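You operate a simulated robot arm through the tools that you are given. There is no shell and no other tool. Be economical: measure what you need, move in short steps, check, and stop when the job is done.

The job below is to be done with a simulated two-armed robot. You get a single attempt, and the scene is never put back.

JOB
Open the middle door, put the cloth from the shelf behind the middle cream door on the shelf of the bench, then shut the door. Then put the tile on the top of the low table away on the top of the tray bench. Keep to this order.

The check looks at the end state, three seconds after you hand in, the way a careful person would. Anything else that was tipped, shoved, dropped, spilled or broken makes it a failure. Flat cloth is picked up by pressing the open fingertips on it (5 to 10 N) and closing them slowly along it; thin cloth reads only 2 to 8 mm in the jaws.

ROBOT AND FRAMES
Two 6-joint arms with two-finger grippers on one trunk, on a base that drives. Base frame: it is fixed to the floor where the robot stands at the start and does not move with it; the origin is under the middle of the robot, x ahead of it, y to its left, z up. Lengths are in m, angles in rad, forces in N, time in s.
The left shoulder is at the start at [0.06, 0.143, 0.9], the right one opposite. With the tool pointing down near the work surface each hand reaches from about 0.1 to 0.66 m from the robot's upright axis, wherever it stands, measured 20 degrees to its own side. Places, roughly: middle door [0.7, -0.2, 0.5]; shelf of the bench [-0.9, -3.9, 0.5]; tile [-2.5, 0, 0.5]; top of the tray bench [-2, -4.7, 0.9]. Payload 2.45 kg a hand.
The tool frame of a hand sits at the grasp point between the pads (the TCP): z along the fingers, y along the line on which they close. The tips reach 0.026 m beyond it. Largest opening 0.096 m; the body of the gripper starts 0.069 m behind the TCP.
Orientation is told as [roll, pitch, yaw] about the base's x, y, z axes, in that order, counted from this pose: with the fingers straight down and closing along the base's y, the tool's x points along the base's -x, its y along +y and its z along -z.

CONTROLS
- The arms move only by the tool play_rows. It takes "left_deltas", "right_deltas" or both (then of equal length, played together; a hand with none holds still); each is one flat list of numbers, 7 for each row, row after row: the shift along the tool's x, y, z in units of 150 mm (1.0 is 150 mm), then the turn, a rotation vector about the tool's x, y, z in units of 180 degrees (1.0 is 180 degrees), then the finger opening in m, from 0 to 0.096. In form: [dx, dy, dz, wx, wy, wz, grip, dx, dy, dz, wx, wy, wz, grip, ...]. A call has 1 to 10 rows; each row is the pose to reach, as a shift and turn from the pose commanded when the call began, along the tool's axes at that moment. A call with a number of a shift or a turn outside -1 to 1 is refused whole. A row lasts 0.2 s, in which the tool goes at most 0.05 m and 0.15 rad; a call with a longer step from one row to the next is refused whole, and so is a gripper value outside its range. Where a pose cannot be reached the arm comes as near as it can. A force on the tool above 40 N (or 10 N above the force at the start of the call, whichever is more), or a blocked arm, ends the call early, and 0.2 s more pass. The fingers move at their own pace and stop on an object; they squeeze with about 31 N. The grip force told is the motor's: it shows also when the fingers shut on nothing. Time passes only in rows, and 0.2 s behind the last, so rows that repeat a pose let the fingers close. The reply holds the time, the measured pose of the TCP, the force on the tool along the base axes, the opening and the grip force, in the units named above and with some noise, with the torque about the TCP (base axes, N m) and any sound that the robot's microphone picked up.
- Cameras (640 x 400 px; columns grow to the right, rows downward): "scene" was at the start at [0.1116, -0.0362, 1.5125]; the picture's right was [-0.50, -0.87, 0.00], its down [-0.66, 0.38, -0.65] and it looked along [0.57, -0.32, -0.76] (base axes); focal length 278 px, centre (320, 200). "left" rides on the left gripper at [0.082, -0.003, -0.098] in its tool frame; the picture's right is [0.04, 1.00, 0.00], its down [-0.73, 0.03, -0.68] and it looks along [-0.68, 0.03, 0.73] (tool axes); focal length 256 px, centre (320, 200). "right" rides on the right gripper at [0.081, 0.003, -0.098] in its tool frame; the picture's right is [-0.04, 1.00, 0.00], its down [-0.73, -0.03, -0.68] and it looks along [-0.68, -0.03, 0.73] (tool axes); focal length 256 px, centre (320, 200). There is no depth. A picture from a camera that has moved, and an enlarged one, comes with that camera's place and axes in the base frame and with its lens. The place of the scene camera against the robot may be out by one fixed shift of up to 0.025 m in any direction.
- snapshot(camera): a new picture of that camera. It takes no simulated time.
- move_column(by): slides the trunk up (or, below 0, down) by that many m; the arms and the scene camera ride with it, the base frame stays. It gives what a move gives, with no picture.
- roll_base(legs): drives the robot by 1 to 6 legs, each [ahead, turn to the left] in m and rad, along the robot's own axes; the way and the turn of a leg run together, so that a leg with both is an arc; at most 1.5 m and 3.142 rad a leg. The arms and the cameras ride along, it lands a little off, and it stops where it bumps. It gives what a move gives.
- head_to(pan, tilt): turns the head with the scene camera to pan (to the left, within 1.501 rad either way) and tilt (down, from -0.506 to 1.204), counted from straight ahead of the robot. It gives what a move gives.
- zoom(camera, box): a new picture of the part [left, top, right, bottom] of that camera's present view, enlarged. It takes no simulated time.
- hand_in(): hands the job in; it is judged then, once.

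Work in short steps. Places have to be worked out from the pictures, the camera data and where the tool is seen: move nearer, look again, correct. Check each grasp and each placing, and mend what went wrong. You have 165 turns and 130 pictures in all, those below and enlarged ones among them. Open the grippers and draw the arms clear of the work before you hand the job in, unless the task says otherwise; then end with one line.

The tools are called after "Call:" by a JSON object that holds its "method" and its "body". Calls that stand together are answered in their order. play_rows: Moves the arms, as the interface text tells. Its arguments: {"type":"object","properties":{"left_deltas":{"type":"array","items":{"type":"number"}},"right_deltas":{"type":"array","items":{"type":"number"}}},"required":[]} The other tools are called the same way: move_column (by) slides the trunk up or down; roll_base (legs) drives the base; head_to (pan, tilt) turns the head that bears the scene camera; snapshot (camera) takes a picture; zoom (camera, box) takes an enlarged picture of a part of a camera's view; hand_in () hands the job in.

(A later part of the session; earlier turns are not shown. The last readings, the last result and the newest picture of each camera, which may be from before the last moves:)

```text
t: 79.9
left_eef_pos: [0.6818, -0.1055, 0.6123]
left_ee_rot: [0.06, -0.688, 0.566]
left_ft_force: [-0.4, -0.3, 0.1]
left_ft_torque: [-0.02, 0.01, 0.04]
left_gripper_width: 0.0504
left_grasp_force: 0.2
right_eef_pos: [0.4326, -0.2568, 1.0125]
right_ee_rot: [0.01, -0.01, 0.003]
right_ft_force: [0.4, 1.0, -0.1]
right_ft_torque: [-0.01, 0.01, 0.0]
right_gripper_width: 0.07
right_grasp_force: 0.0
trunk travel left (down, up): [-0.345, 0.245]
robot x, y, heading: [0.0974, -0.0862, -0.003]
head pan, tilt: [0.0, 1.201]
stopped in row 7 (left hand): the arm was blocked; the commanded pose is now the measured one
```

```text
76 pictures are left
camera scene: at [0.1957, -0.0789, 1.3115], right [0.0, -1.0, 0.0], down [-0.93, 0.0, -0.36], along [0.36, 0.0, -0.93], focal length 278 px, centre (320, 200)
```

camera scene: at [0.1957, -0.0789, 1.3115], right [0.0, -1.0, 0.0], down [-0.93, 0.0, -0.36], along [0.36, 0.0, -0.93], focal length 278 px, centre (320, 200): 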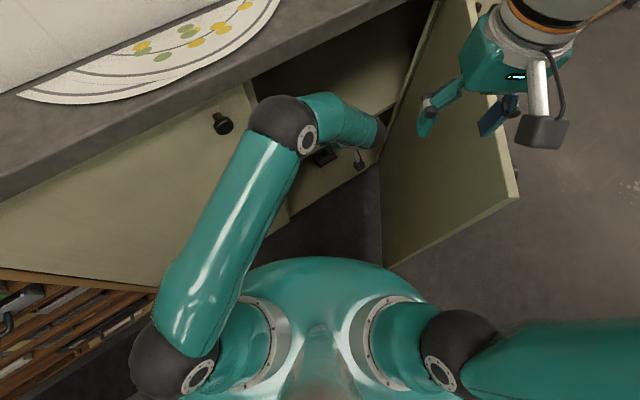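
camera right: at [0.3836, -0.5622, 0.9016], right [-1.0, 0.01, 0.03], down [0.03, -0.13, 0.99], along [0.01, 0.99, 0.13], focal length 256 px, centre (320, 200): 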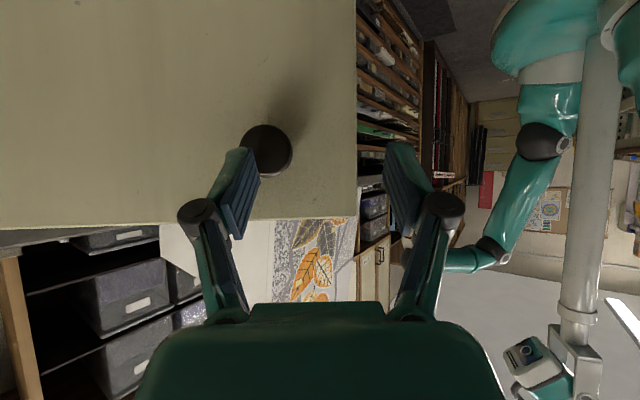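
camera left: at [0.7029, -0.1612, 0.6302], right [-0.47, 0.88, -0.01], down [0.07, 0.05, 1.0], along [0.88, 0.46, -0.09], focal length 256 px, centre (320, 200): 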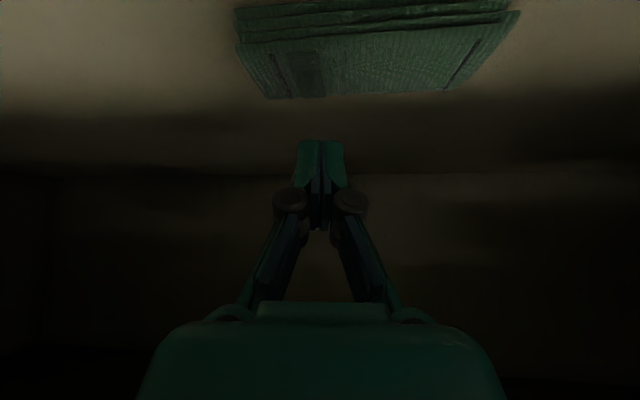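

The elbow bears on the left door; backing the base straight out frees everything.

Call:
{"method": "roll_base", "body": {"legs": [[-0.2, 0]]}}

Call:
{"method": "play_rows", "body": {"left_deltas": [0.1, 0, -0.1, 0, 0.03, 0, 0.05, 0.2, 0.05, -0.2, 0, 0.06, 0, 0.05, 0.3, 0.1, -0.3, 0, 0.09, 0, 0.05, 0.4, 0.15, -0.4, 0, 0.12, 0, 0.05, 0.5, 0.2, -0.5, 0, 0.15, 0, 0.05, 0.6, 0.25, -0.6, 0, 0.18, 0, 0.05]}}

Call:
{"method": "head_to", "body": {"pan": 0, "tilt": 0.9}}

Call:
{"method": "snapshot", "body": {"camera": "scene"}}

```text
t: 81.5
left_eef_pos: [0.4831, -0.1054, 0.6127]
left_ee_rot: [0.057, -0.691, 0.568]
left_ft_force: [-0.5, 0.0, -0.3]
left_ft_torque: [0.02, 0.01, 0.01]
left_gripper_width: 0.0498
left_grasp_force: 0.1
right_eef_pos: [0.2326, -0.258, 1.0096]
right_ee_rot: [0.008, -0.01, 0.003]
right_ft_force: [-0.3, -0.3, 0.3]
right_ft_torque: [0.01, -0.07, -0.04]
right_gripper_width: 0.0698
right_grasp_force: 0.2
trunk travel left (down, up): [-0.345, 0.245]
robot x, y, heading: [-0.1048, -0.0806, 0.003]
head pan, tilt: [0.0, 1.201]
```

```text
t: 82.9
left_eef_pos: [0.3577, -0.1489, 0.627]
left_ee_rot: [0.044, -0.125, 0.597]
left_ft_force: [0.4, -0.5, -0.5]
left_ft_torque: [0.01, -0.02, 0.02]
left_gripper_width: 0.0501
left_grasp_force: 0.0
right_eef_pos: [0.2337, -0.2562, 1.0096]
right_ee_rot: [0.009, -0.011, 0.003]
right_ft_force: [-0.5, -0.3, 0.1]
right_ft_torque: [0.0, 0.0, 0.0]
right_gripper_width: 0.0699
right_grasp_force: 0.1
trunk travel left (down, up): [-0.345, 0.245]
robot x, y, heading: [-0.1047, -0.0808, 0.002]
head pan, tilt: [0.0, 1.201]
```

```text
t: 83.7
left_eef_pos: [0.3597, -0.1494, 0.6261]
left_ee_rot: [0.043, -0.128, 0.598]
left_ft_force: [-0.5, 0.0, -0.2]
left_ft_torque: [0.04, 0.01, 0.0]
left_gripper_width: 0.0498
left_grasp_force: 0.0
right_eef_pos: [0.2332, -0.2578, 1.0089]
right_ee_rot: [0.009, -0.013, 0.002]
right_ft_force: [1.1, -0.5, 1.0]
right_ft_torque: [-0.02, 0.0, -0.01]
right_gripper_width: 0.0698
right_grasp_force: 0.1
trunk travel left (down, up): [-0.345, 0.245]
robot x, y, heading: [-0.1056, -0.0839, -0.003]
head pan, tilt: [0.0, 0.901]
```

```text
75 pictures are left
camera scene: at [0.0157, -0.079, 1.3292], right [0.0, -1.0, 0.0], down [-0.78, 0.0, -0.62], along [0.62, 0.0, -0.78], focal length 278 px, centre (320, 200)
```

scene: 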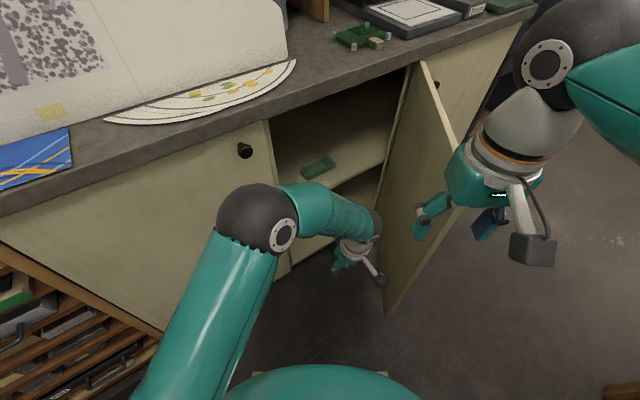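

All clear. Now bring the right hand down inside the door's inner face, and shift the left hand left out of its way.

Call:
{"method": "play_rows", "body": {"right_deltas": [-0.15, -0.05, 0.2, 0, 0, 0, 0.03, -0.3, -0.1, 0.4, 0, 0, 0, 0.03, -0.45, -0.15, 0.6, 0, 0, 0, 0.03, -0.6, -0.2, 0.8, 0, 0, 0, 0.03, -0.75, -0.25, 1.0, 0, 0, 0, 0.03], "left_deltas": [0, 0.2, 0, 0, 0, 0, 0.05, 0, 0.4, 0, 0, 0, 0, 0.05, 0, 0.6, 0, 0, 0, 0, 0.05, 0, 0.8, 0, 0, 0, 0, 0.05, 0, 1.0, 0, 0, 0, 0, 0.05]}}

Call:
{"method": "play_rows", "body": {"right_deltas": [-0.15, -0.1, 0.15, 0, 0, 0, 0.03, -0.3, -0.2, 0.3, 0, 0, 0, 0.03, -0.45, -0.3, 0.45, 0, 0, 0, 0.03, -0.6, -0.3, 0.55, 0, 0, 0, 0.03]}}

Call:
{"method": "snapshot", "body": {"camera": "scene"}}

```text
t: 84.9
left_eef_pos: [0.271, -0.0231, 0.6329]
left_ee_rot: [0.044, -0.126, 0.599]
left_ft_force: [0.3, 0.6, -0.3]
left_ft_torque: [0.01, 0.0, 0.01]
left_gripper_width: 0.0498
left_grasp_force: 0.1
right_eef_pos: [0.3492, -0.2948, 0.8595]
right_ee_rot: [0.008, -0.008, 0.002]
right_ft_force: [-0.1, 0.3, 0.4]
right_ft_torque: [0.01, -0.02, -0.01]
right_gripper_width: 0.0298
right_grasp_force: 0.0
trunk travel left (down, up): [-0.345, 0.245]
robot x, y, heading: [-0.1036, -0.0835, -0.004]
head pan, tilt: [0.0, 0.901]
```

```text
t: 85.9
left_eef_pos: [0.2715, -0.0231, 0.6325]
left_ee_rot: [0.045, -0.125, 0.597]
left_ft_force: [-0.5, 0.2, -0.5]
left_ft_torque: [0.0, 0.0, -0.01]
left_gripper_width: 0.0501
left_grasp_force: 0.0
right_eef_pos: [0.4377, -0.3371, 0.7778]
right_ee_rot: [0.01, -0.011, 0.001]
right_ft_force: [0.5, -0.6, -0.4]
right_ft_torque: [-0.01, 0.0, 0.0]
right_gripper_width: 0.0297
right_grasp_force: 0.0
trunk travel left (down, up): [-0.345, 0.245]
robot x, y, heading: [-0.103, -0.0813, 0.002]
head pan, tilt: [0.0, 0.901]
```

```text
74 pictures are left
camera scene: at [0.0164, -0.0791, 1.3291], right [0.0, -1.0, 0.0], down [-0.78, 0.0, -0.62], along [0.62, 0.0, -0.78], focal length 278 px, centre (320, 200)
```

scene: 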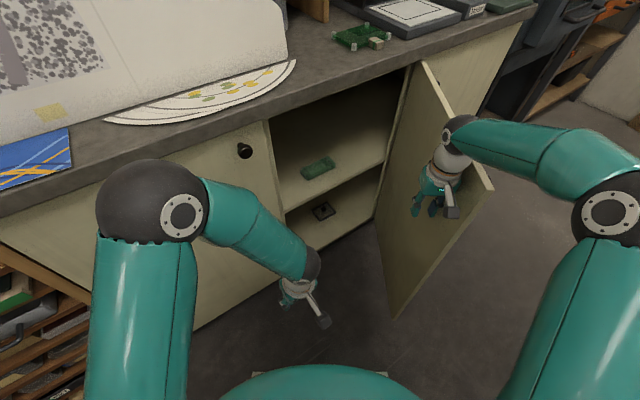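

I push the inner face toward -y to swing the door wider.

Call:
{"method": "play_rows", "body": {"right_deltas": [0, -0.2, 0, 0, 0, 0, 0.03, -0.03, -0.4, 0, 0, 0, 0, 0.03, -0.08, -0.6, 0, 0, 0, 0, 0.03, -0.14, -0.8, 0, 0, 0, 0, 0.03, -0.2, -1.0, 0, 0, 0, 0, 0.03]}}

Call:
{"method": "play_rows", "body": {"right_deltas": [-0.1, -0.2, 0, 0, 0, 0, 0.03, -0.2, -0.4, 0, 0, 0, 0, 0.03, -0.3, -0.6, 0, 0, 0, 0, 0.03, -0.4, -0.8, 0, 0, 0, 0, 0.03]}}

Call:
{"method": "snapshot", "body": {"camera": "scene"}}

```text
t: 87.1
left_eef_pos: [0.2723, -0.0236, 0.6327]
left_ee_rot: [0.046, -0.126, 0.597]
left_ft_force: [-0.4, 0.3, 0.1]
left_ft_torque: [0.01, 0.02, -0.01]
left_gripper_width: 0.0501
left_grasp_force: 0.0
right_eef_pos: [0.4685, -0.4851, 0.7769]
right_ee_rot: [0.009, -0.009, 0.006]
right_ft_force: [0.1, -1.6, 0.4]
right_ft_torque: [0.01, 0.02, 0.01]
right_gripper_width: 0.0299
right_grasp_force: 0.1
trunk travel left (down, up): [-0.345, 0.245]
robot x, y, heading: [-0.1012, -0.0807, -0.0]
head pan, tilt: [0.0, 0.901]
```

```text
t: 88.1
left_eef_pos: [0.2706, -0.022, 0.6327]
left_ee_rot: [0.046, -0.126, 0.597]
left_ft_force: [0.3, 0.2, -0.7]
left_ft_torque: [0.0, 0.02, 0.01]
left_gripper_width: 0.0501
left_grasp_force: 0.0
right_eef_pos: [0.4872, -0.5813, 0.7684]
right_ee_rot: [0.01, -0.009, 0.003]
right_ft_force: [0.3, 0.4, 0.5]
right_ft_torque: [0.0, 0.0, 0.03]
right_gripper_width: 0.0301
right_grasp_force: 0.0
right hand out of reach, approached as far as the arm can: row 3, 4
trunk travel left (down, up): [-0.345, 0.245]
robot x, y, heading: [-0.1012, -0.0807, -0.004]
head pan, tilt: [0.0, 0.901]
```

```text
73 pictures are left
camera scene: at [0.0158, -0.0793, 1.3292], right [0.0, -1.0, 0.0], down [-0.78, 0.0, -0.62], along [0.62, 0.0, -0.78], focal length 278 px, centre (320, 200)
```

scene: 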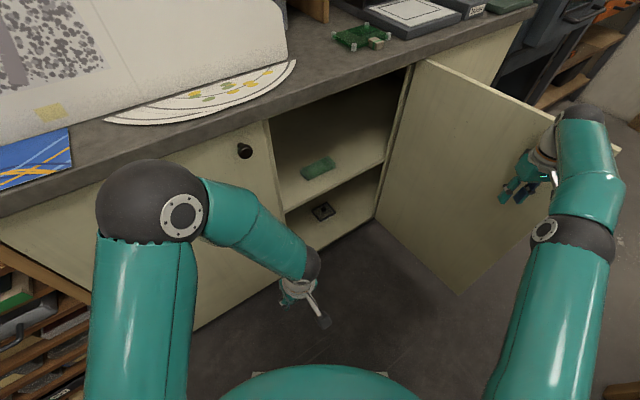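

The door is now open ~90°. I fold the right arm back in front of the robot, and pull the left hand in a little.

Call:
{"method": "play_rows", "body": {"right_deltas": [0.2, 0.17, 0, 0, 0, 0, 0.05, 0.4, 0.34, 0, 0, 0, 0, 0.07, 0.6, 0.5, 0, 0, 0, 0, 0.08, 0.8, 0.67, 0, 0, 0, 0, 0.08, 1.0, 0.84, 0, 0, 0, 0, 0.08], "left_deltas": [0.1, 0.07, 0, 0, 0, 0, 0.05, 0.2, 0.14, 0, 0, 0, 0, 0.05, 0.3, 0.21, 0, 0, 0, 0, 0.05, 0.4, 0.28, 0, 0, 0, 0, 0.05, 0.5, 0.36, 0, 0, 0, 0, 0.05]}}

Call:
{"method": "play_rows", "body": {"right_deltas": [0.2, 0.2, 0, 0, 0, 0, 0.08, 0.4, 0.4, 0, 0, 0, 0, 0.08, 0.6, 0.6, 0, 0, 0, 0, 0.08, 0.7, 0.75, 0, 0, 0, 0, 0.08]}}

Call:
{"method": "roll_base", "body": {"legs": [[0, -0.48], [0.4, 0]]}}

Call:
{"method": "snapshot", "body": {"camera": "scene"}}

```text
t: 89.3
left_eef_pos: [0.1802, -0.0212, 0.6256]
left_ee_rot: [0.043, -0.129, 0.599]
left_ft_force: [0.5, 0.0, -0.1]
left_ft_torque: [-0.04, -0.02, -0.02]
left_gripper_width: 0.0501
left_grasp_force: 0.0
right_eef_pos: [0.3372, -0.4546, 0.7672]
right_ee_rot: [0.005, -0.01, 0.002]
right_ft_force: [-0.4, -0.6, 0.2]
right_ft_torque: [0.0, 0.0, -0.02]
right_gripper_width: 0.0799
right_grasp_force: 0.0
trunk travel left (down, up): [-0.345, 0.245]
robot x, y, heading: [-0.1052, -0.0796, -0.003]
head pan, tilt: [0.0, 0.901]
```

```text
t: 90.3
left_eef_pos: [0.1807, -0.0216, 0.6256]
left_ee_rot: [0.044, -0.127, 0.599]
left_ft_force: [0.5, -0.1, 0.0]
left_ft_torque: [0.03, 0.01, 0.0]
left_gripper_width: 0.0498
left_grasp_force: 0.0
right_eef_pos: [0.2326, -0.3408, 0.766]
right_ee_rot: [0.009, -0.011, 0.002]
right_ft_force: [-0.5, -0.1, 0.1]
right_ft_torque: [0.02, -0.02, 0.0]
right_gripper_width: 0.0798
right_grasp_force: 0.1
trunk travel left (down, up): [-0.345, 0.245]
robot x, y, heading: [-0.1048, -0.0807, 0.006]
head pan, tilt: [0.0, 0.901]
```

```text
t: 94.3
left_eef_pos: [0.5302, -0.3321, 0.625]
left_ee_rot: [0.043, -0.124, 0.135]
left_ft_force: [-0.1, -1.0, 0.2]
left_ft_torque: [0.05, 0.01, -0.04]
left_gripper_width: 0.0501
left_grasp_force: 0.0
right_eef_pos: [0.4338, -0.6414, 0.7655]
right_ee_rot: [0.007, -0.008, -0.461]
right_ft_force: [-0.5, -0.3, 0.6]
right_ft_torque: [0.04, -0.02, -0.01]
right_gripper_width: 0.08
right_grasp_force: 0.1
trunk travel left (down, up): [-0.345, 0.245]
robot x, y, heading: [0.2469, -0.2612, -0.462]
head pan, tilt: [0.0, 0.901]
```

```text
72 pictures are left
camera scene: at [0.3528, -0.32, 1.3291], right [-0.45, -0.89, 0.0], down [-0.7, 0.35, -0.62], along [0.56, -0.28, -0.78], focal length 278 px, centre (320, 200)
```

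scene: 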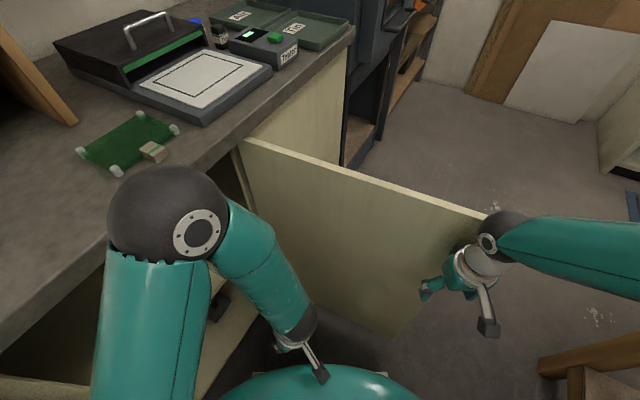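

Robot is at the wanted spot; the right hand is on the inner side of the door. I pull it inward 8 cm, then turn left 1.05 rad to face the counter.

Call:
{"method": "play_rows", "body": {"right_deltas": [0, 0.18, 0, 0, 0, 0, 0.08, 0, 0.36, 0, 0, 0, 0, 0.08, 0, 0.54, 0, 0, 0, 0, 0.08]}}

Call:
{"method": "roll_base", "body": {"legs": [[0, 1.05]]}}

Call:
{"method": "move_column", "body": {"by": -0.2}}

Call:
{"method": "snapshot", "body": {"camera": "scene"}}

```text
t: 95.1
left_eef_pos: [0.5296, -0.3329, 0.6259]
left_ee_rot: [0.045, -0.124, 0.138]
left_ft_force: [0.3, -0.7, -0.7]
left_ft_torque: [-0.01, -0.02, -0.01]
left_gripper_width: 0.0498
left_grasp_force: 0.1
right_eef_pos: [0.47, -0.5686, 0.7677]
right_ee_rot: [0.009, -0.01, -0.462]
right_ft_force: [-0.3, 0.0, -0.1]
right_ft_torque: [0.02, -0.01, 0.0]
right_gripper_width: 0.0799
right_grasp_force: 0.1
trunk travel left (down, up): [-0.345, 0.245]
robot x, y, heading: [0.2484, -0.2619, -0.466]
head pan, tilt: [0.0, 0.901]
```

```text
t: 98.6
left_eef_pos: [0.462, -0.0511, 0.6256]
left_ee_rot: [0.063, -0.118, 1.176]
left_ft_force: [0.3, -0.3, 0.4]
left_ft_torque: [0.03, -0.02, -0.02]
left_gripper_width: 0.0502
left_grasp_force: 0.1
right_eef_pos: [0.6269, -0.2232, 0.767]
right_ee_rot: [0.009, -0.011, 0.58]
right_ft_force: [0.6, -0.7, 0.2]
right_ft_torque: [0.02, 0.04, 0.03]
right_gripper_width: 0.08
right_grasp_force: 0.1
trunk travel left (down, up): [-0.345, 0.245]
robot x, y, heading: [0.2719, -0.2917, 0.568]
head pan, tilt: [0.0, 0.901]
stopped in leg 1: the robot was blocked; the commanded pose is now the measured one
```

```text
t: 100.8
left_eef_pos: [0.4609, -0.0507, 0.4266]
left_ee_rot: [0.061, -0.119, 1.178]
left_ft_force: [-0.2, 0.1, 0.3]
left_ft_torque: [-0.01, 0.02, 0.01]
left_gripper_width: 0.05
left_grasp_force: 0.0
right_eef_pos: [0.6264, -0.2226, 0.5679]
right_ee_rot: [0.01, -0.011, 0.581]
right_ft_force: [0.3, 0.0, -0.1]
right_ft_torque: [0.02, 0.0, -0.01]
right_gripper_width: 0.0799
right_grasp_force: 0.0
trunk travel left (down, up): [-0.145, 0.445]
robot x, y, heading: [0.2692, -0.2893, 0.565]
head pan, tilt: [0.0, 0.901]
```

```text
71 pictures are left
camera scene: at [0.3685, -0.2166, 1.1293], right [0.54, -0.84, 0.0], down [-0.66, -0.42, -0.62], along [0.52, 0.33, -0.78], focal length 278 px, centre (320, 200)
```

scene: 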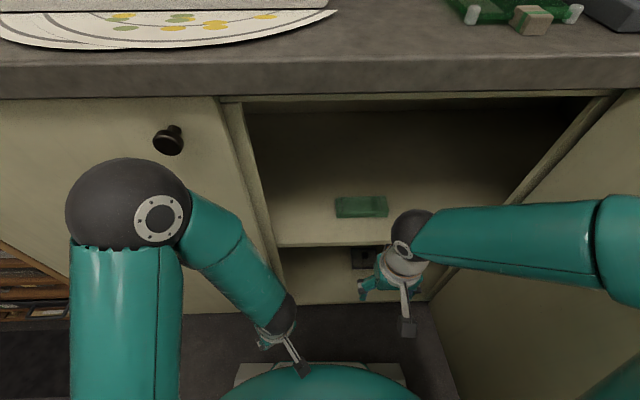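

Lined up in front of the opening. I turn the right hand 90° about vertical so the fingers will close along the cloth's short (depth) side.

Call:
{"method": "play_rows", "body": {"right_deltas": [0, 0, 0, 0, 0, -0.045, 0.085, 0, 0, 0, 0, 0, -0.09, 0.09, 0, 0, 0, 0, 0, -0.135, 0.09, 0, 0, 0, 0, 0, -0.18, 0.09, 0, 0, 0, 0, 0, -0.225, 0.09, 0, 0, 0, 0, 0, -0.27, 0.09, 0, 0, 0, 0, 0, -0.315, 0.09, 0, 0, 0, 0, 0, -0.36, 0.09, 0, 0, 0, 0, 0, -0.405, 0.09, 0, 0, 0, 0, 0, -0.45, 0.09]}}

Call:
{"method": "play_rows", "body": {"right_deltas": [0, 0, 0, 0, 0, -0.045, 0.09, 0, 0, 0, 0, 0, -0.05, 0.09]}}

Call:
{"method": "zoom", "body": {"camera": "scene", "box": [240, 90, 560, 290]}}

Call:
{"method": "snapshot", "body": {"camera": "right"}}

```text
t: 103.0
left_eef_pos: [0.4613, -0.0505, 0.4261]
left_ee_rot: [0.063, -0.118, 1.176]
left_ft_force: [-1.1, 1.0, 1.2]
left_ft_torque: [0.01, -0.03, 0.02]
left_gripper_width: 0.0501
left_grasp_force: 0.1
right_eef_pos: [0.6267, -0.2218, 0.5698]
right_ee_rot: [-0.008, -0.011, 1.999]
right_ft_force: [0.0, -1.0, 0.5]
right_ft_torque: [0.0, -0.03, -0.02]
right_gripper_width: 0.0902
right_grasp_force: 0.0
trunk travel left (down, up): [-0.145, 0.445]
robot x, y, heading: [0.2675, -0.2944, 0.567]
head pan, tilt: [0.0, 0.901]
```

```text
t: 103.6
left_eef_pos: [0.4619, -0.0513, 0.4251]
left_ee_rot: [0.064, -0.118, 1.176]
left_ft_force: [-0.6, 1.1, 0.2]
left_ft_torque: [0.0, 0.03, 0.02]
left_gripper_width: 0.05
left_grasp_force: 0.0
right_eef_pos: [0.6264, -0.2219, 0.5678]
right_ee_rot: [-0.011, -0.008, 2.153]
right_ft_force: [0.7, -0.8, 0.1]
right_ft_torque: [-0.01, -0.01, 0.01]
right_gripper_width: 0.0902
right_grasp_force: 0.0
trunk travel left (down, up): [-0.145, 0.445]
robot x, y, heading: [0.2711, -0.2916, 0.566]
head pan, tilt: [0.0, 0.901]
```

```text
2.00 times, centred on (400, 190) of scene
camera zoom: at [0.3685, -0.2165, 1.1292], right [0.54, -0.84, 0.0], down [-0.66, -0.42, -0.62], along [0.52, 0.33, -0.78], focal length 555 px, centre (160, 220)
```

zoom: 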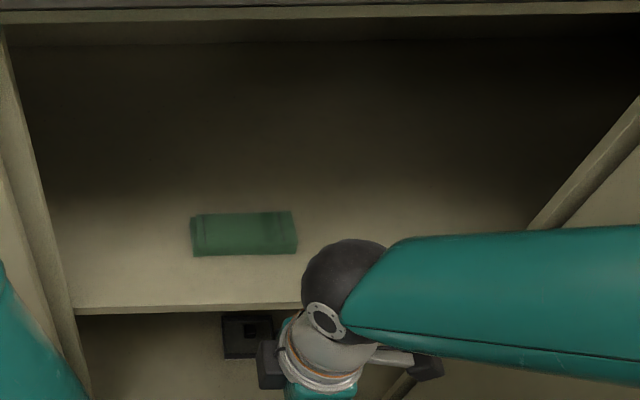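

```text
69 pictures are left
camera right: at [0.6687, -0.2932, 0.6669], right [-0.86, -0.52, -0.01], down [-0.38, 0.62, 0.69], along [-0.35, 0.59, -0.73], focal length 256 px, centre (320, 200)
```

right: 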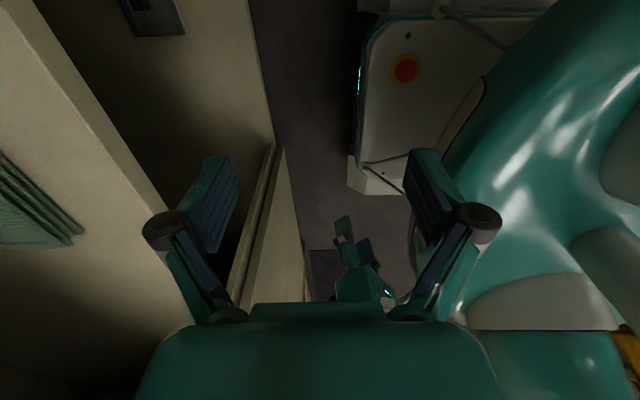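

Cloth front-left corner agrees with earlier estimates; center at depth ~0.633, nearly in line with the hand. I raise the hand 3 cm and move 15 cm in.

Call:
{"method": "play_rows", "body": {"right_deltas": [0, 0, -0.2, 0, 0, 0, 0.09, -0.02, -0.25, -0.2, 0, 0, 0, 0.09, -0.05, -0.5, -0.2, 0, 0, 0, 0.09, -0.08, -0.75, -0.2, 0, 0, 0, 0.09, -0.1, -1.0, -0.2, 0, 0, 0, 0.09, -0.1, -1.0, -0.2, 0, 0, 0, 0.09]}}

Call:
{"method": "snapshot", "body": {"camera": "right"}}

Call:
{"method": "snapshot", "body": {"camera": "scene"}}

```text
t: 105.0
left_eef_pos: [0.462, -0.0502, 0.4252]
left_ee_rot: [0.063, -0.119, 1.176]
left_ft_force: [-0.9, -0.9, -0.6]
left_ft_torque: [-0.02, -0.03, 0.0]
left_gripper_width: 0.05
left_grasp_force: 0.0
right_eef_pos: [0.7461, -0.1298, 0.5997]
right_ee_rot: [-0.008, -0.008, 2.152]
right_ft_force: [0.0, 0.0, -0.3]
right_ft_torque: [0.01, -0.03, 0.02]
right_gripper_width: 0.0901
right_grasp_force: 0.0
trunk travel left (down, up): [-0.145, 0.445]
robot x, y, heading: [0.2698, -0.2915, 0.565]
head pan, tilt: [0.0, 0.901]
```

```text
68 pictures are left
camera right: at [0.7881, -0.1994, 0.6978], right [-0.86, -0.52, -0.01], down [-0.38, 0.62, 0.69], along [-0.35, 0.59, -0.73], focal length 256 px, centre (320, 200)
```

right: 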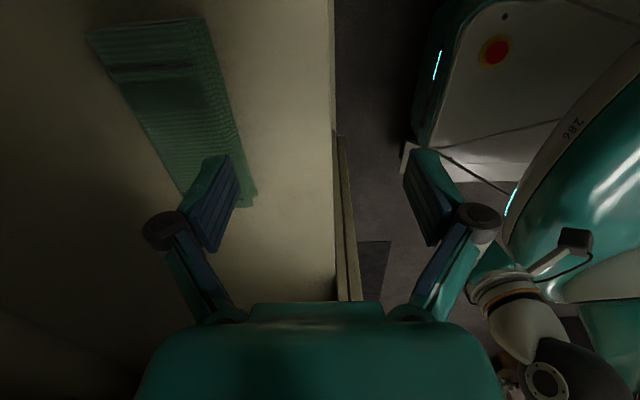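

```text
67 pictures are left
camera scene: at [0.3687, -0.2164, 1.1292], right [0.54, -0.84, 0.0], down [-0.66, -0.42, -0.62], along [0.52, 0.33, -0.78], focal length 278 px, centre (320, 200)
```

scene: 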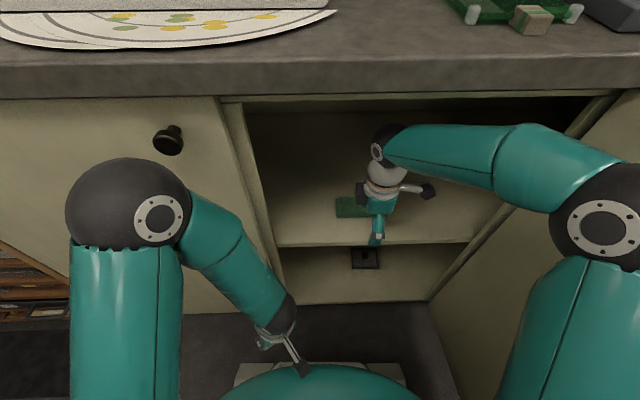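

Very clear: cloth center about (0.82, -0.08); 9 cm further in, laterally aligned. I move over it.

Call:
{"method": "play_rows", "body": {"right_deltas": [0, -0.2, 0, 0, 0, 0, 0.094, 0, -0.4, 0, 0, 0, 0, 0.094, 0, -0.593, 0, 0, 0, 0, 0.094, 0, -0.593, 0, 0, 0, 0, 0.094]}}

Call:
{"method": "snapshot", "body": {"camera": "right"}}

```text
t: 106.0
left_eef_pos: [0.4619, -0.052, 0.4251]
left_ee_rot: [0.063, -0.119, 1.176]
left_ft_force: [-0.1, -1.5, 0.5]
left_ft_torque: [0.06, 0.0, 0.0]
left_gripper_width: 0.0499
left_grasp_force: 0.1
right_eef_pos: [0.8172, -0.0799, 0.5998]
right_ee_rot: [-0.01, -0.009, 2.151]
right_ft_force: [0.7, 0.1, 0.3]
right_ft_torque: [-0.01, 0.02, 0.02]
right_gripper_width: 0.094
right_grasp_force: 0.1
trunk travel left (down, up): [-0.145, 0.445]
robot x, y, heading: [0.2688, -0.2926, 0.565]
head pan, tilt: [0.0, 0.901]
```

```text
66 pictures are left
camera right: at [0.8599, -0.1504, 0.6989], right [-0.86, -0.51, -0.01], down [-0.38, 0.62, 0.69], along [-0.35, 0.59, -0.73], focal length 256 px, centre (320, 200)
```

right: 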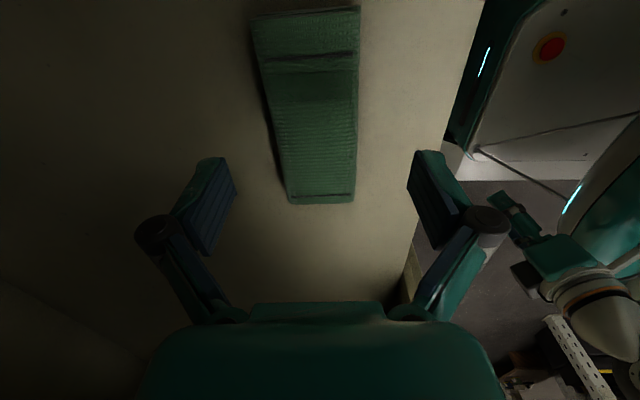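

Centered between fingers. Lower 4.5 cm.

Call:
{"method": "play_rows", "body": {"right_deltas": [0, 0, 0.08, 0, 0, 0, 0.094, 0, 0, 0.16, 0, 0, 0, 0.094, 0, 0, 0.24, 0, 0, 0, 0.094, 0, 0, 0.3, 0, 0, 0, 0.094, 0, 0, 0.3, 0, 0, 0, 0.094]}}

Call:
{"method": "snapshot", "body": {"camera": "right"}}

```text
t: 107.2
left_eef_pos: [0.4625, -0.05, 0.4269]
left_ee_rot: [0.063, -0.117, 1.177]
left_ft_force: [0.3, 0.6, -0.1]
left_ft_torque: [0.0, 0.01, 0.02]
left_gripper_width: 0.0499
left_grasp_force: 0.1
right_eef_pos: [0.8178, -0.079, 0.5541]
right_ee_rot: [-0.009, -0.008, 2.152]
right_ft_force: [0.0, 0.4, 0.4]
right_ft_torque: [-0.01, 0.0, 0.0]
right_gripper_width: 0.0943
right_grasp_force: 0.1
trunk travel left (down, up): [-0.145, 0.445]
robot x, y, heading: [0.2697, -0.2918, 0.568]
head pan, tilt: [0.0, 0.901]
```

```text
65 pictures are left
camera right: at [0.8607, -0.1499, 0.654], right [-0.86, -0.52, -0.01], down [-0.38, 0.62, 0.69], along [-0.35, 0.59, -0.73], focal length 256 px, centre (320, 200)
```

right: 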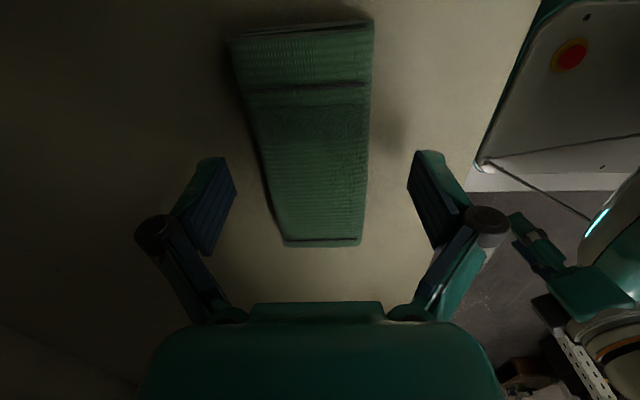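

Straddling it. Down 5 mm more and close.

Call:
{"method": "play_rows", "body": {"right_deltas": [0, 0, 0.033, 0, 0, 0, 0.094, 0, 0, 0.033, 0, 0, 0, 0.08, 0, 0, 0.033, 0, 0, 0, 0.06, 0, 0, 0.033, 0, 0, 0, 0.04, 0, 0, 0.033, 0, 0, 0, 0.02, 0, 0, 0.033, 0, 0, 0, 0.0, 0, 0, 0.033, 0, 0, 0, 0.0]}}

Call:
{"method": "snapshot", "body": {"camera": "right"}}

```text
t: 108.8
left_eef_pos: [0.4615, -0.0511, 0.4247]
left_ee_rot: [0.063, -0.119, 1.176]
left_ft_force: [0.9, -0.1, -0.2]
left_ft_torque: [0.01, 0.0, -0.01]
left_gripper_width: 0.05
left_grasp_force: 0.0
right_eef_pos: [0.8181, -0.0788, 0.5497]
right_ee_rot: [-0.01, -0.009, 2.153]
right_ft_force: [1.2, 0.8, 1.6]
right_ft_torque: [0.05, -0.01, 0.02]
right_gripper_width: 0.057
right_grasp_force: 30.9
trunk travel left (down, up): [-0.145, 0.445]
robot x, y, heading: [0.2716, -0.2897, 0.57]
head pan, tilt: [0.0, 0.901]
```

```text
64 pictures are left
camera right: at [0.8606, -0.15, 0.6491], right [-0.86, -0.52, -0.01], down [-0.38, 0.62, 0.69], along [-0.35, 0.59, -0.73], focal length 256 px, centre (320, 200)
```

right: 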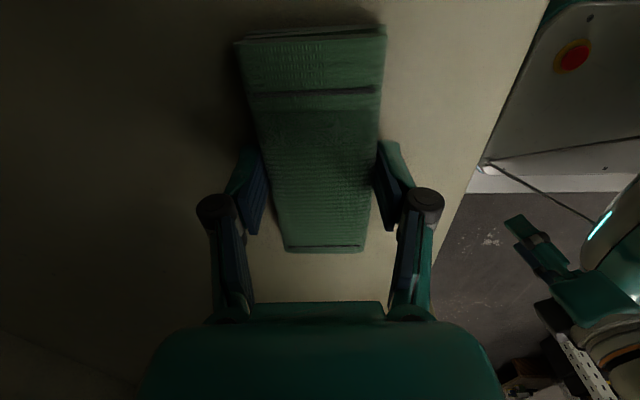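

Gripped at 57 mm width with 31 N. Lift 4 cm and check.

Call:
{"method": "play_rows", "body": {"right_deltas": [0, 0, -0.07, 0, 0, 0, 0, 0, 0, -0.14, 0, 0, 0, 0, 0, 0, -0.21, 0, 0, 0, 0, 0, 0, -0.28, 0, 0, 0, 0, 0, 0, -0.28, 0, 0, 0, 0]}}

Call:
{"method": "snapshot", "body": {"camera": "right"}}

```text
t: 110.0
left_eef_pos: [0.4616, -0.0511, 0.4256]
left_ee_rot: [0.063, -0.12, 1.176]
left_ft_force: [-0.6, 0.7, -0.4]
left_ft_torque: [0.02, 0.03, 0.0]
left_gripper_width: 0.0499
left_grasp_force: 0.0
right_eef_pos: [0.8185, -0.079, 0.5922]
right_ee_rot: [-0.009, -0.009, 2.152]
right_ft_force: [1.0, 1.0, -0.3]
right_ft_torque: [0.01, 0.02, 0.0]
right_gripper_width: 0.057
right_grasp_force: 31.2
trunk travel left (down, up): [-0.145, 0.445]
robot x, y, heading: [0.2685, -0.2886, 0.566]
head pan, tilt: [0.0, 0.901]
```

```text
63 pictures are left
camera right: at [0.861, -0.1499, 0.6914], right [-0.86, -0.52, -0.01], down [-0.38, 0.62, 0.69], along [-0.35, 0.59, -0.73], focal length 256 px, centre (320, 200)
```

right: 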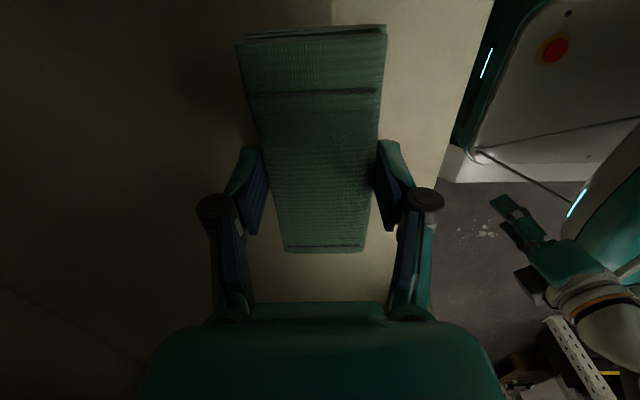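

The cloth is held. Withdraw straight back out of the cabinet.

Call:
{"method": "play_rows", "body": {"right_deltas": [0, 0.2, 0, 0, 0, 0, 0, 0, 0.4, 0, 0, 0, 0, 0, 0, 0.6, 0, 0, 0, 0, 0, 0, 0.8, 0, 0, 0, 0, 0, 0, 1.0, 0, 0, 0, 0, 0]}}

Call:
{"method": "play_rows", "body": {"right_deltas": [0, 0.2, 0, 0, 0, 0, 0, 0, 0.4, 0, 0, 0, 0, 0, 0, 0.6, 0, 0, 0, 0, 0, 0, 0.8, 0, 0, 0, 0, 0, 0, 1.0, 0, 0, 0, 0, 0]}}

Call:
{"method": "snapshot", "body": {"camera": "scene"}}

```text
t: 111.2
left_eef_pos: [0.4618, -0.0509, 0.4269]
left_ee_rot: [0.063, -0.119, 1.176]
left_ft_force: [0.1, -0.3, 0.3]
left_ft_torque: [0.01, 0.0, -0.01]
left_gripper_width: 0.05
left_grasp_force: 0.0
right_eef_pos: [0.6905, -0.1622, 0.5903]
right_ee_rot: [-0.01, -0.009, 2.152]
right_ft_force: [-0.3, 1.6, -0.6]
right_ft_torque: [0.03, 0.05, -0.02]
right_gripper_width: 0.0568
right_grasp_force: 30.9
trunk travel left (down, up): [-0.145, 0.445]
robot x, y, heading: [0.2677, -0.2912, 0.561]
head pan, tilt: [0.0, 0.901]
```

```text
t: 112.4
left_eef_pos: [0.4614, -0.0511, 0.4267]
left_ee_rot: [0.064, -0.118, 1.176]
left_ft_force: [0.1, 0.8, 0.0]
left_ft_torque: [0.0, 0.02, 0.0]
left_gripper_width: 0.05
left_grasp_force: 0.1
right_eef_pos: [0.5676, -0.2428, 0.5888]
right_ee_rot: [-0.009, -0.009, 2.151]
right_ft_force: [0.7, 0.2, 0.4]
right_ft_torque: [-0.03, -0.01, -0.01]
right_gripper_width: 0.0568
right_grasp_force: 30.4
trunk travel left (down, up): [-0.145, 0.445]
robot x, y, heading: [0.2723, -0.2922, 0.569]
head pan, tilt: [0.0, 0.901]
```

```text
62 pictures are left
camera scene: at [0.3686, -0.2165, 1.1292], right [0.54, -0.84, 0.0], down [-0.66, -0.42, -0.62], along [0.52, 0.33, -0.78], focal length 278 px, centre (320, 200)
```

scene: 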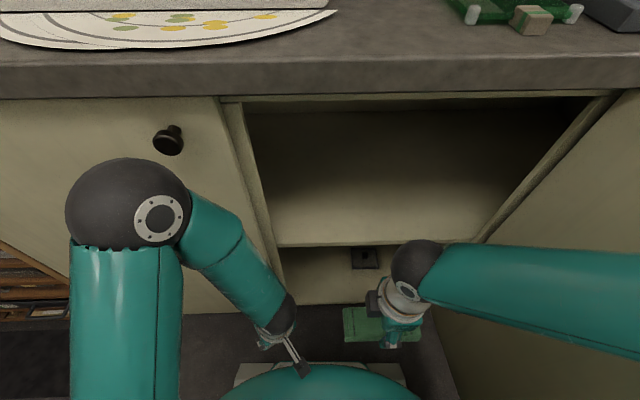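

Cloth is out. Before moving I check the aisle to the right and left for passage.

Call:
{"method": "head_to", "body": {"pan": -1.5, "tilt": 0.6}}

Call:
{"method": "snapshot", "body": {"camera": "scene"}}

Call:
{"method": "head_to", "body": {"pan": 1.5, "tilt": 0.6}}

Call:
{"method": "snapshot", "body": {"camera": "scene"}}

```text
t: 114.0
left_eef_pos: [0.4611, -0.0509, 0.4263]
left_ee_rot: [0.062, -0.12, 1.176]
left_ft_force: [0.9, 0.3, -0.4]
left_ft_torque: [-0.02, -0.03, -0.02]
left_gripper_width: 0.05
left_grasp_force: 0.1
right_eef_pos: [0.5675, -0.243, 0.5902]
right_ee_rot: [-0.011, -0.01, 2.151]
right_ft_force: [-0.4, 0.1, 0.0]
right_ft_torque: [0.0, -0.02, 0.0]
right_gripper_width: 0.0571
right_grasp_force: 31.1
trunk travel left (down, up): [-0.145, 0.445]
robot x, y, heading: [0.2746, -0.2927, 0.564]
head pan, tilt: [-1.499, 0.6]
```

```text
61 pictures are left
camera scene: at [0.3574, -0.328, 1.154], right [-0.8, -0.6, 0.0], down [-0.34, 0.45, -0.82], along [0.49, -0.66, -0.57], focal length 278 px, centre (320, 200)
```

scene: 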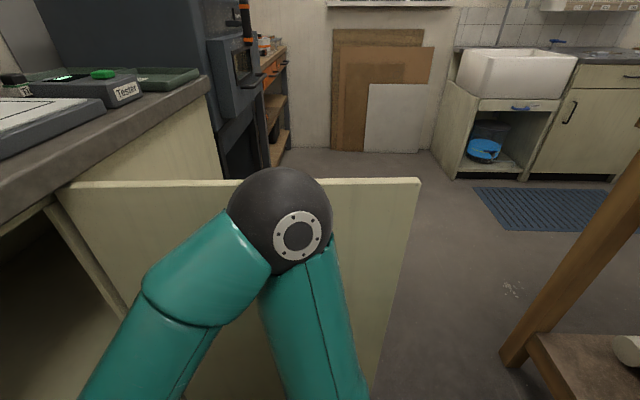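

```text
t: 116.6
left_eef_pos: [0.462, -0.0509, 0.4258]
left_ee_rot: [0.063, -0.118, 1.176]
left_ft_force: [-0.1, 0.0, -0.4]
left_ft_torque: [0.0, -0.02, -0.01]
left_gripper_width: 0.0504
left_grasp_force: 0.1
right_eef_pos: [0.5676, -0.2426, 0.5913]
right_ee_rot: [-0.011, -0.009, 2.151]
right_ft_force: [-0.7, 0.1, 0.0]
right_ft_torque: [-0.02, 0.01, -0.02]
right_gripper_width: 0.0573
right_grasp_force: 31.0
trunk travel left (down, up): [-0.145, 0.445]
robot x, y, heading: [0.2722, -0.2922, 0.566]
head pan, tilt: [1.499, 0.6]
```

```text
60 pictures are left
camera scene: at [0.2628, -0.1793, 1.1541], right [0.88, 0.47, 0.0], down [0.27, -0.5, -0.83], along [-0.39, 0.73, -0.56], focal length 278 px, centre (320, 200)
```

scene: 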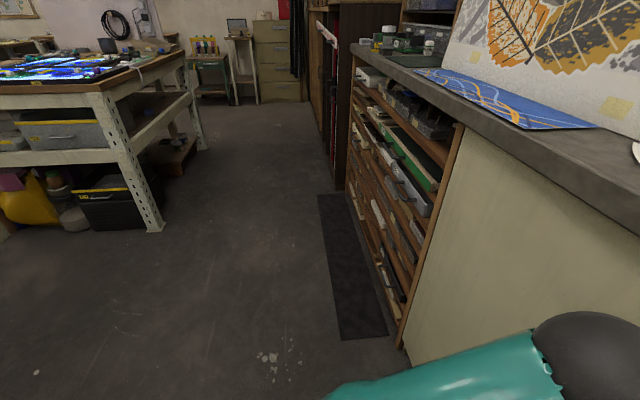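

There's an open gap between the wooden table and the white-legged table, to the left. I back out, turn left along the aisle and drive ~0.95 m to reach that gap.

Call:
{"method": "roll_base", "body": {"legs": [[-0.17, 0], [0, 1.59], [0.9, 0]]}}

Call:
{"method": "head_to", "body": {"pan": 1.3, "tilt": 0.5}}

Call:
{"method": "snapshot", "body": {"camera": "scene"}}

```text
t: 121.2
left_eef_pos: [-0.0339, -0.1129, 0.426]
left_ee_rot: [0.076, -0.109, 2.401]
left_ft_force: [0.2, -0.5, 0.0]
left_ft_torque: [0.02, 0.01, 0.0]
left_gripper_width: 0.0499
left_grasp_force: 0.0
right_eef_pos: [0.1816, -0.0856, 0.5914]
right_ee_rot: [-0.01, -0.007, -2.908]
right_ft_force: [0.3, 0.5, -0.2]
right_ft_torque: [0.01, 0.01, 0.01]
right_gripper_width: 0.0571
right_grasp_force: 31.1
trunk travel left (down, up): [-0.145, 0.445]
robot x, y, heading: [0.1665, -0.3715, 1.811]
head pan, tilt: [1.499, 0.6]
stopped in leg 2: the robot was blocked; the commanded pose is now the measured one
```

```text
t: 122.0
left_eef_pos: [-0.0336, -0.1117, 0.426]
left_ee_rot: [0.076, -0.109, 2.403]
left_ft_force: [-0.6, 0.1, 0.2]
left_ft_torque: [-0.01, 0.03, 0.03]
left_gripper_width: 0.0502
left_grasp_force: 0.1
right_eef_pos: [0.1804, -0.084, 0.5923]
right_ee_rot: [-0.01, -0.008, -2.907]
right_ft_force: [-0.3, 0.1, -0.3]
right_ft_torque: [0.01, -0.02, 0.01]
right_gripper_width: 0.0569
right_grasp_force: 30.9
trunk travel left (down, up): [-0.145, 0.445]
robot x, y, heading: [0.1669, -0.3714, 1.81]
head pan, tilt: [1.3, 0.499]
```

```text
59 pictures are left
camera scene: at [0.0421, -0.3103, 1.1631], right [0.03, 1.0, 0.0], down [0.48, -0.02, -0.88], along [-0.88, 0.03, -0.48], focal length 278 px, centre (320, 200)
```

scene: 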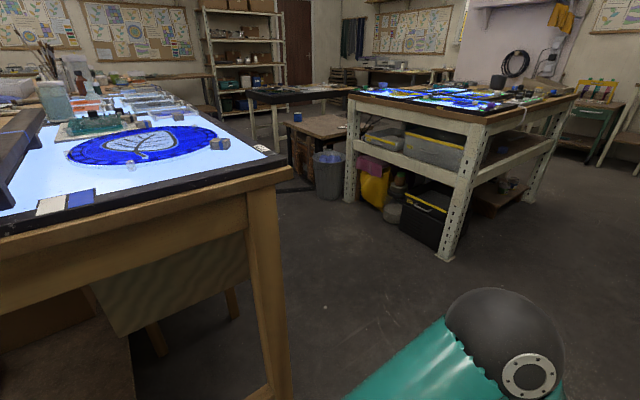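

The turn got blocked by something. I look to the right side to see what touches.

Call:
{"method": "head_to", "body": {"pan": -1.4, "tilt": 0.9}}

Call:
{"method": "snapshot", "body": {"camera": "scene"}}

```text
t: 124.4
left_eef_pos: [-0.0332, -0.1123, 0.425]
left_ee_rot: [0.078, -0.107, 2.403]
left_ft_force: [0.1, 0.0, -0.6]
left_ft_torque: [0.0, 0.01, 0.03]
left_gripper_width: 0.05
left_grasp_force: 0.0
right_eef_pos: [0.1817, -0.0842, 0.5914]
right_ee_rot: [-0.011, -0.01, -2.906]
right_ft_force: [0.4, 0.5, -0.4]
right_ft_torque: [-0.01, 0.0, -0.02]
right_gripper_width: 0.0572
right_grasp_force: 31.2
trunk travel left (down, up): [-0.145, 0.445]
robot x, y, heading: [0.162, -0.3726, 1.81]
head pan, tilt: [-1.4, 0.901]
```

```text
58 pictures are left
camera scene: at [0.2024, -0.2834, 1.1293], right [0.4, -0.92, 0.0], down [-0.72, -0.31, -0.62], along [0.57, 0.25, -0.78], focal length 278 px, centre (320, 200)
```

scene: 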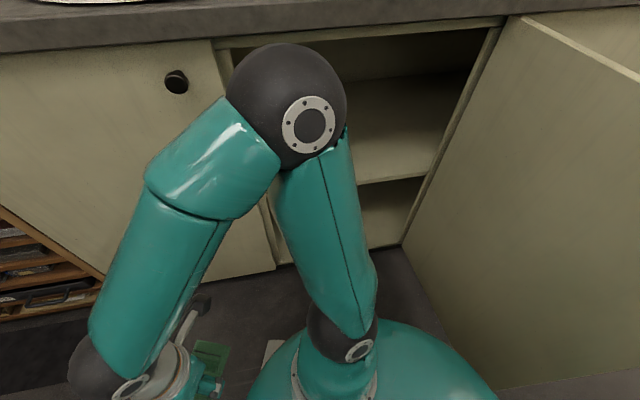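

Likely the robot's rear against the door's free edge. I drive 0.3 m ahead first, then finish the turn and go on.

Call:
{"method": "roll_base", "body": {"legs": [[0.3, 0], [0, 0.55], [0.6, 0]]}}

Call:
{"method": "head_to", "body": {"pan": 0.9, "tilt": 0.5}}

Call:
{"method": "snapshot", "body": {"camera": "scene"}}

```text
t: 131.2
left_eef_pos: [-0.6407, 0.4555, 0.4253]
left_ee_rot: [0.078, -0.107, 2.96]
left_ft_force: [-0.1, 0.3, 0.0]
left_ft_torque: [-0.03, 0.0, -0.01]
left_gripper_width: 0.0497
left_grasp_force: 0.0
right_eef_pos: [-0.4717, 0.5932, 0.5911]
right_ee_rot: [-0.011, -0.008, -2.347]
right_ft_force: [0.0, -0.2, -0.7]
right_ft_torque: [0.01, -0.03, 0.01]
right_gripper_width: 0.0569
right_grasp_force: 31.5
trunk travel left (down, up): [-0.145, 0.445]
robot x, y, heading: [-0.3363, 0.3339, 2.364]
head pan, tilt: [-1.4, 0.901]
```

```text
t: 133.3
left_eef_pos: [-0.64, 0.4558, 0.4259]
left_ee_rot: [0.075, -0.108, 2.962]
left_ft_force: [0.1, -0.9, 1.1]
left_ft_torque: [-0.01, 0.02, 0.03]
left_gripper_width: 0.05
left_grasp_force: 0.1
right_eef_pos: [-0.4726, 0.5938, 0.5915]
right_ee_rot: [-0.011, -0.008, -2.348]
right_ft_force: [0.0, -0.3, -0.3]
right_ft_torque: [-0.02, -0.01, 0.01]
right_gripper_width: 0.0568
right_grasp_force: 30.7
trunk travel left (down, up): [-0.145, 0.445]
robot x, y, heading: [-0.3348, 0.3389, 2.364]
head pan, tilt: [0.901, 0.499]
```

```text
57 pictures are left
camera scene: at [-0.4856, 0.3693, 1.1631], right [-0.12, 0.99, 0.0], down [0.48, 0.06, -0.88], along [-0.87, -0.11, -0.48], focal length 278 px, centre (320, 200)
```

scene: 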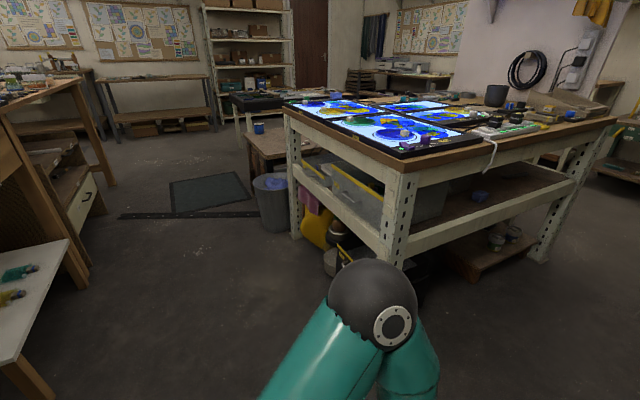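

The way toward the middle of the room is open between the white-legged table and the small white table. I go a bit further, turn left and drive through.

Call:
{"method": "roll_base", "body": {"legs": [[0.2, 0], [0, 1.366], [1.2, 0]]}}

Call:
{"method": "head_to", "body": {"pan": 1.2, "tilt": 0.4}}

Call:
{"method": "snapshot", "body": {"camera": "scene"}}

```text
t: 138.1
left_eef_pos: [-0.712, 0.2355, 0.4262]
left_ee_rot: [0.086, -0.102, -2.121]
left_ft_force: [0.6, 0.2, -0.4]
left_ft_torque: [0.03, 0.02, -0.01]
left_gripper_width: 0.05
left_grasp_force: 0.0
right_eef_pos: [-0.7732, 0.4439, 0.5924]
right_ee_rot: [-0.01, -0.01, -1.15]
right_ft_force: [0.1, -0.4, -0.3]
right_ft_torque: [0.02, -0.01, -0.02]
right_gripper_width: 0.0568
right_grasp_force: 31.0
trunk travel left (down, up): [-0.145, 0.445]
robot x, y, heading: [-0.4979, 0.516, -2.701]
head pan, tilt: [0.901, 0.499]
stopped in leg 2: the robot was blocked; the commanded pose is now the measured one
```

```text
t: 138.9
left_eef_pos: [-0.7122, 0.2353, 0.4263]
left_ee_rot: [0.086, -0.102, -2.123]
left_ft_force: [-0.3, 0.1, 0.6]
left_ft_torque: [0.0, 0.0, 0.01]
left_gripper_width: 0.0498
left_grasp_force: 0.0
right_eef_pos: [-0.774, 0.4425, 0.5922]
right_ee_rot: [-0.012, -0.009, -1.149]
right_ft_force: [1.1, -0.6, -0.6]
right_ft_torque: [-0.02, 0.0, -0.01]
right_gripper_width: 0.0571
right_grasp_force: 31.3
trunk travel left (down, up): [-0.145, 0.445]
robot x, y, heading: [-0.4992, 0.515, -2.705]
head pan, tilt: [1.201, 0.4]
```

```text
56 pictures are left
camera scene: at [-0.5652, 0.3985, 1.1722], right [-1.0, -0.06, 0.0], down [-0.02, 0.39, -0.92], along [0.06, -0.92, -0.39], focal length 278 px, centre (320, 200)
```

scene: 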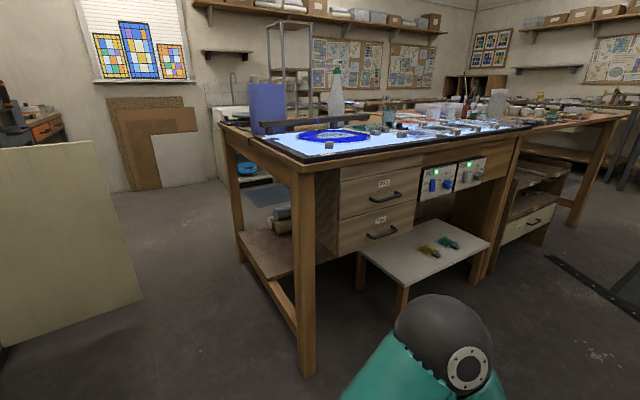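

Nearly through the turn. I go a little ahead, complete the turn with extra margin from the white-legged table, then drive on.

Call:
{"method": "roll_base", "body": {"legs": [[0.2, 0], [0, 0.25], [1.0, 0]]}}

Call:
{"method": "head_to", "body": {"pan": 1.2, "tilt": 0.4}}

Call:
{"method": "snapshot", "body": {"camera": "scene"}}

```text
t: 146.3
left_eef_pos: [-1.5905, -0.5273, 0.4268]
left_ee_rot: [0.085, -0.101, -1.877]
left_ft_force: [0.2, -0.3, 0.4]
left_ft_torque: [-0.02, -0.01, -0.01]
left_gripper_width: 0.0502
left_grasp_force: 0.1
right_eef_pos: [-1.7035, -0.3419, 0.5926]
right_ee_rot: [-0.011, -0.009, -0.904]
right_ft_force: [0.4, 0.9, -1.3]
right_ft_torque: [-0.01, 0.01, -0.02]
right_gripper_width: 0.0568
right_grasp_force: 31.4
trunk travel left (down, up): [-0.145, 0.445]
robot x, y, heading: [-1.4558, -0.2051, -2.456]
head pan, tilt: [1.201, 0.4]
```

```text
t: 146.9
left_eef_pos: [-1.5913, -0.5284, 0.4262]
left_ee_rot: [0.085, -0.099, -1.877]
left_ft_force: [0.1, 0.7, -1.0]
left_ft_torque: [0.02, 0.0, 0.01]
left_gripper_width: 0.0499
left_grasp_force: 0.0
right_eef_pos: [-1.7031, -0.3427, 0.5924]
right_ee_rot: [-0.011, -0.008, -0.904]
right_ft_force: [-0.8, -0.5, -0.2]
right_ft_torque: [0.01, -0.04, 0.01]
right_gripper_width: 0.0571
right_grasp_force: 31.2
trunk travel left (down, up): [-0.145, 0.445]
robot x, y, heading: [-1.453, -0.2051, -2.453]
head pan, tilt: [1.201, 0.4]
```

```text
55 pictures are left
camera scene: at [-1.4901, -0.3276, 1.1723], right [-0.95, -0.31, 0.0], down [-0.12, 0.37, -0.92], along [0.29, -0.88, -0.39], focal length 278 px, centre (320, 200)
```

scene: 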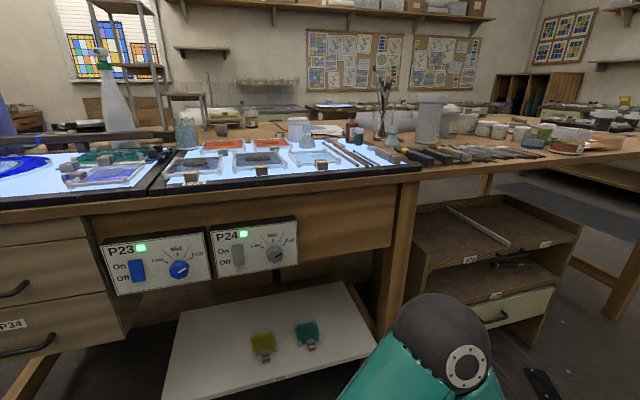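

The work table is long; I look more ahead to find its far end and the route.

Call:
{"method": "head_to", "body": {"pan": 0.4, "tilt": 0.4}}

Call:
{"method": "snapshot", "body": {"camera": "scene"}}

```text
t: 148.0
left_eef_pos: [-1.59, -0.5278, 0.4263]
left_ee_rot: [0.085, -0.102, -1.874]
left_ft_force: [-0.1, 0.1, 0.6]
left_ft_torque: [0.04, -0.02, -0.01]
left_gripper_width: 0.0499
left_grasp_force: 0.0
right_eef_pos: [-1.7027, -0.3414, 0.593]
right_ee_rot: [-0.01, -0.009, -0.901]
right_ft_force: [-0.4, 0.1, 0.0]
right_ft_torque: [-0.01, 0.01, 0.04]
right_gripper_width: 0.0569
right_grasp_force: 31.5
trunk travel left (down, up): [-0.145, 0.445]
robot x, y, heading: [-1.4566, -0.2016, -2.454]
head pan, tilt: [0.4, 0.4]
```

```text
54 pictures are left
camera scene: at [-1.5621, -0.3216, 1.1722], right [-0.89, 0.46, 0.0], down [0.18, 0.34, -0.92], along [-0.43, -0.82, -0.39], focal length 278 px, centre (320, 200)
```

scene: 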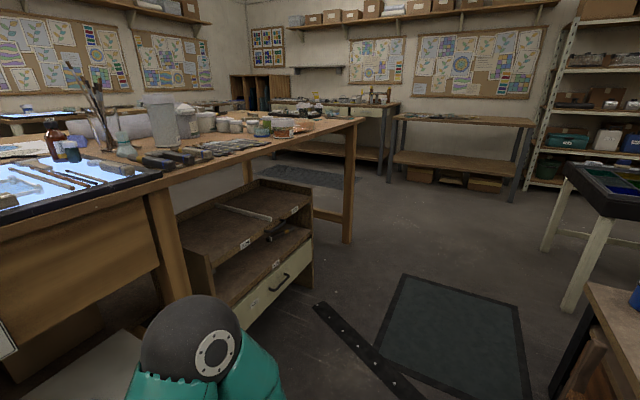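

A dark strip and mat lie on the floor ahead. I zoom in to judge whether they can be driven over.

Call:
{"method": "zoom", "body": {"camera": "scene", "box": [260, 220, 580, 400]}}

```text
2.00 times, centred on (420, 310) of scene
camera zoom: at [-1.5621, -0.3216, 1.1722], right [-0.89, 0.46, 0.0], down [0.18, 0.34, -0.92], along [-0.43, -0.82, -0.39], focal length 555 px, centre (120, -20)
```

zoom: 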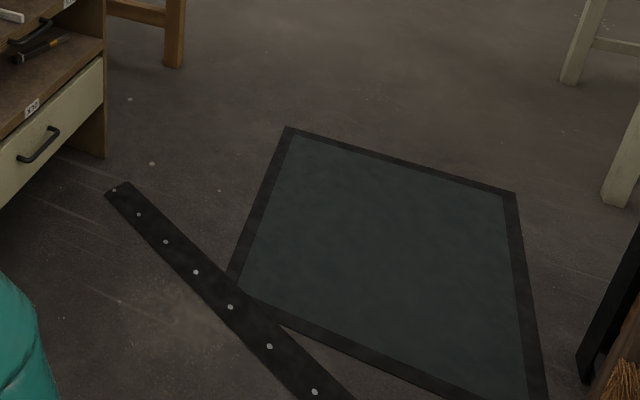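

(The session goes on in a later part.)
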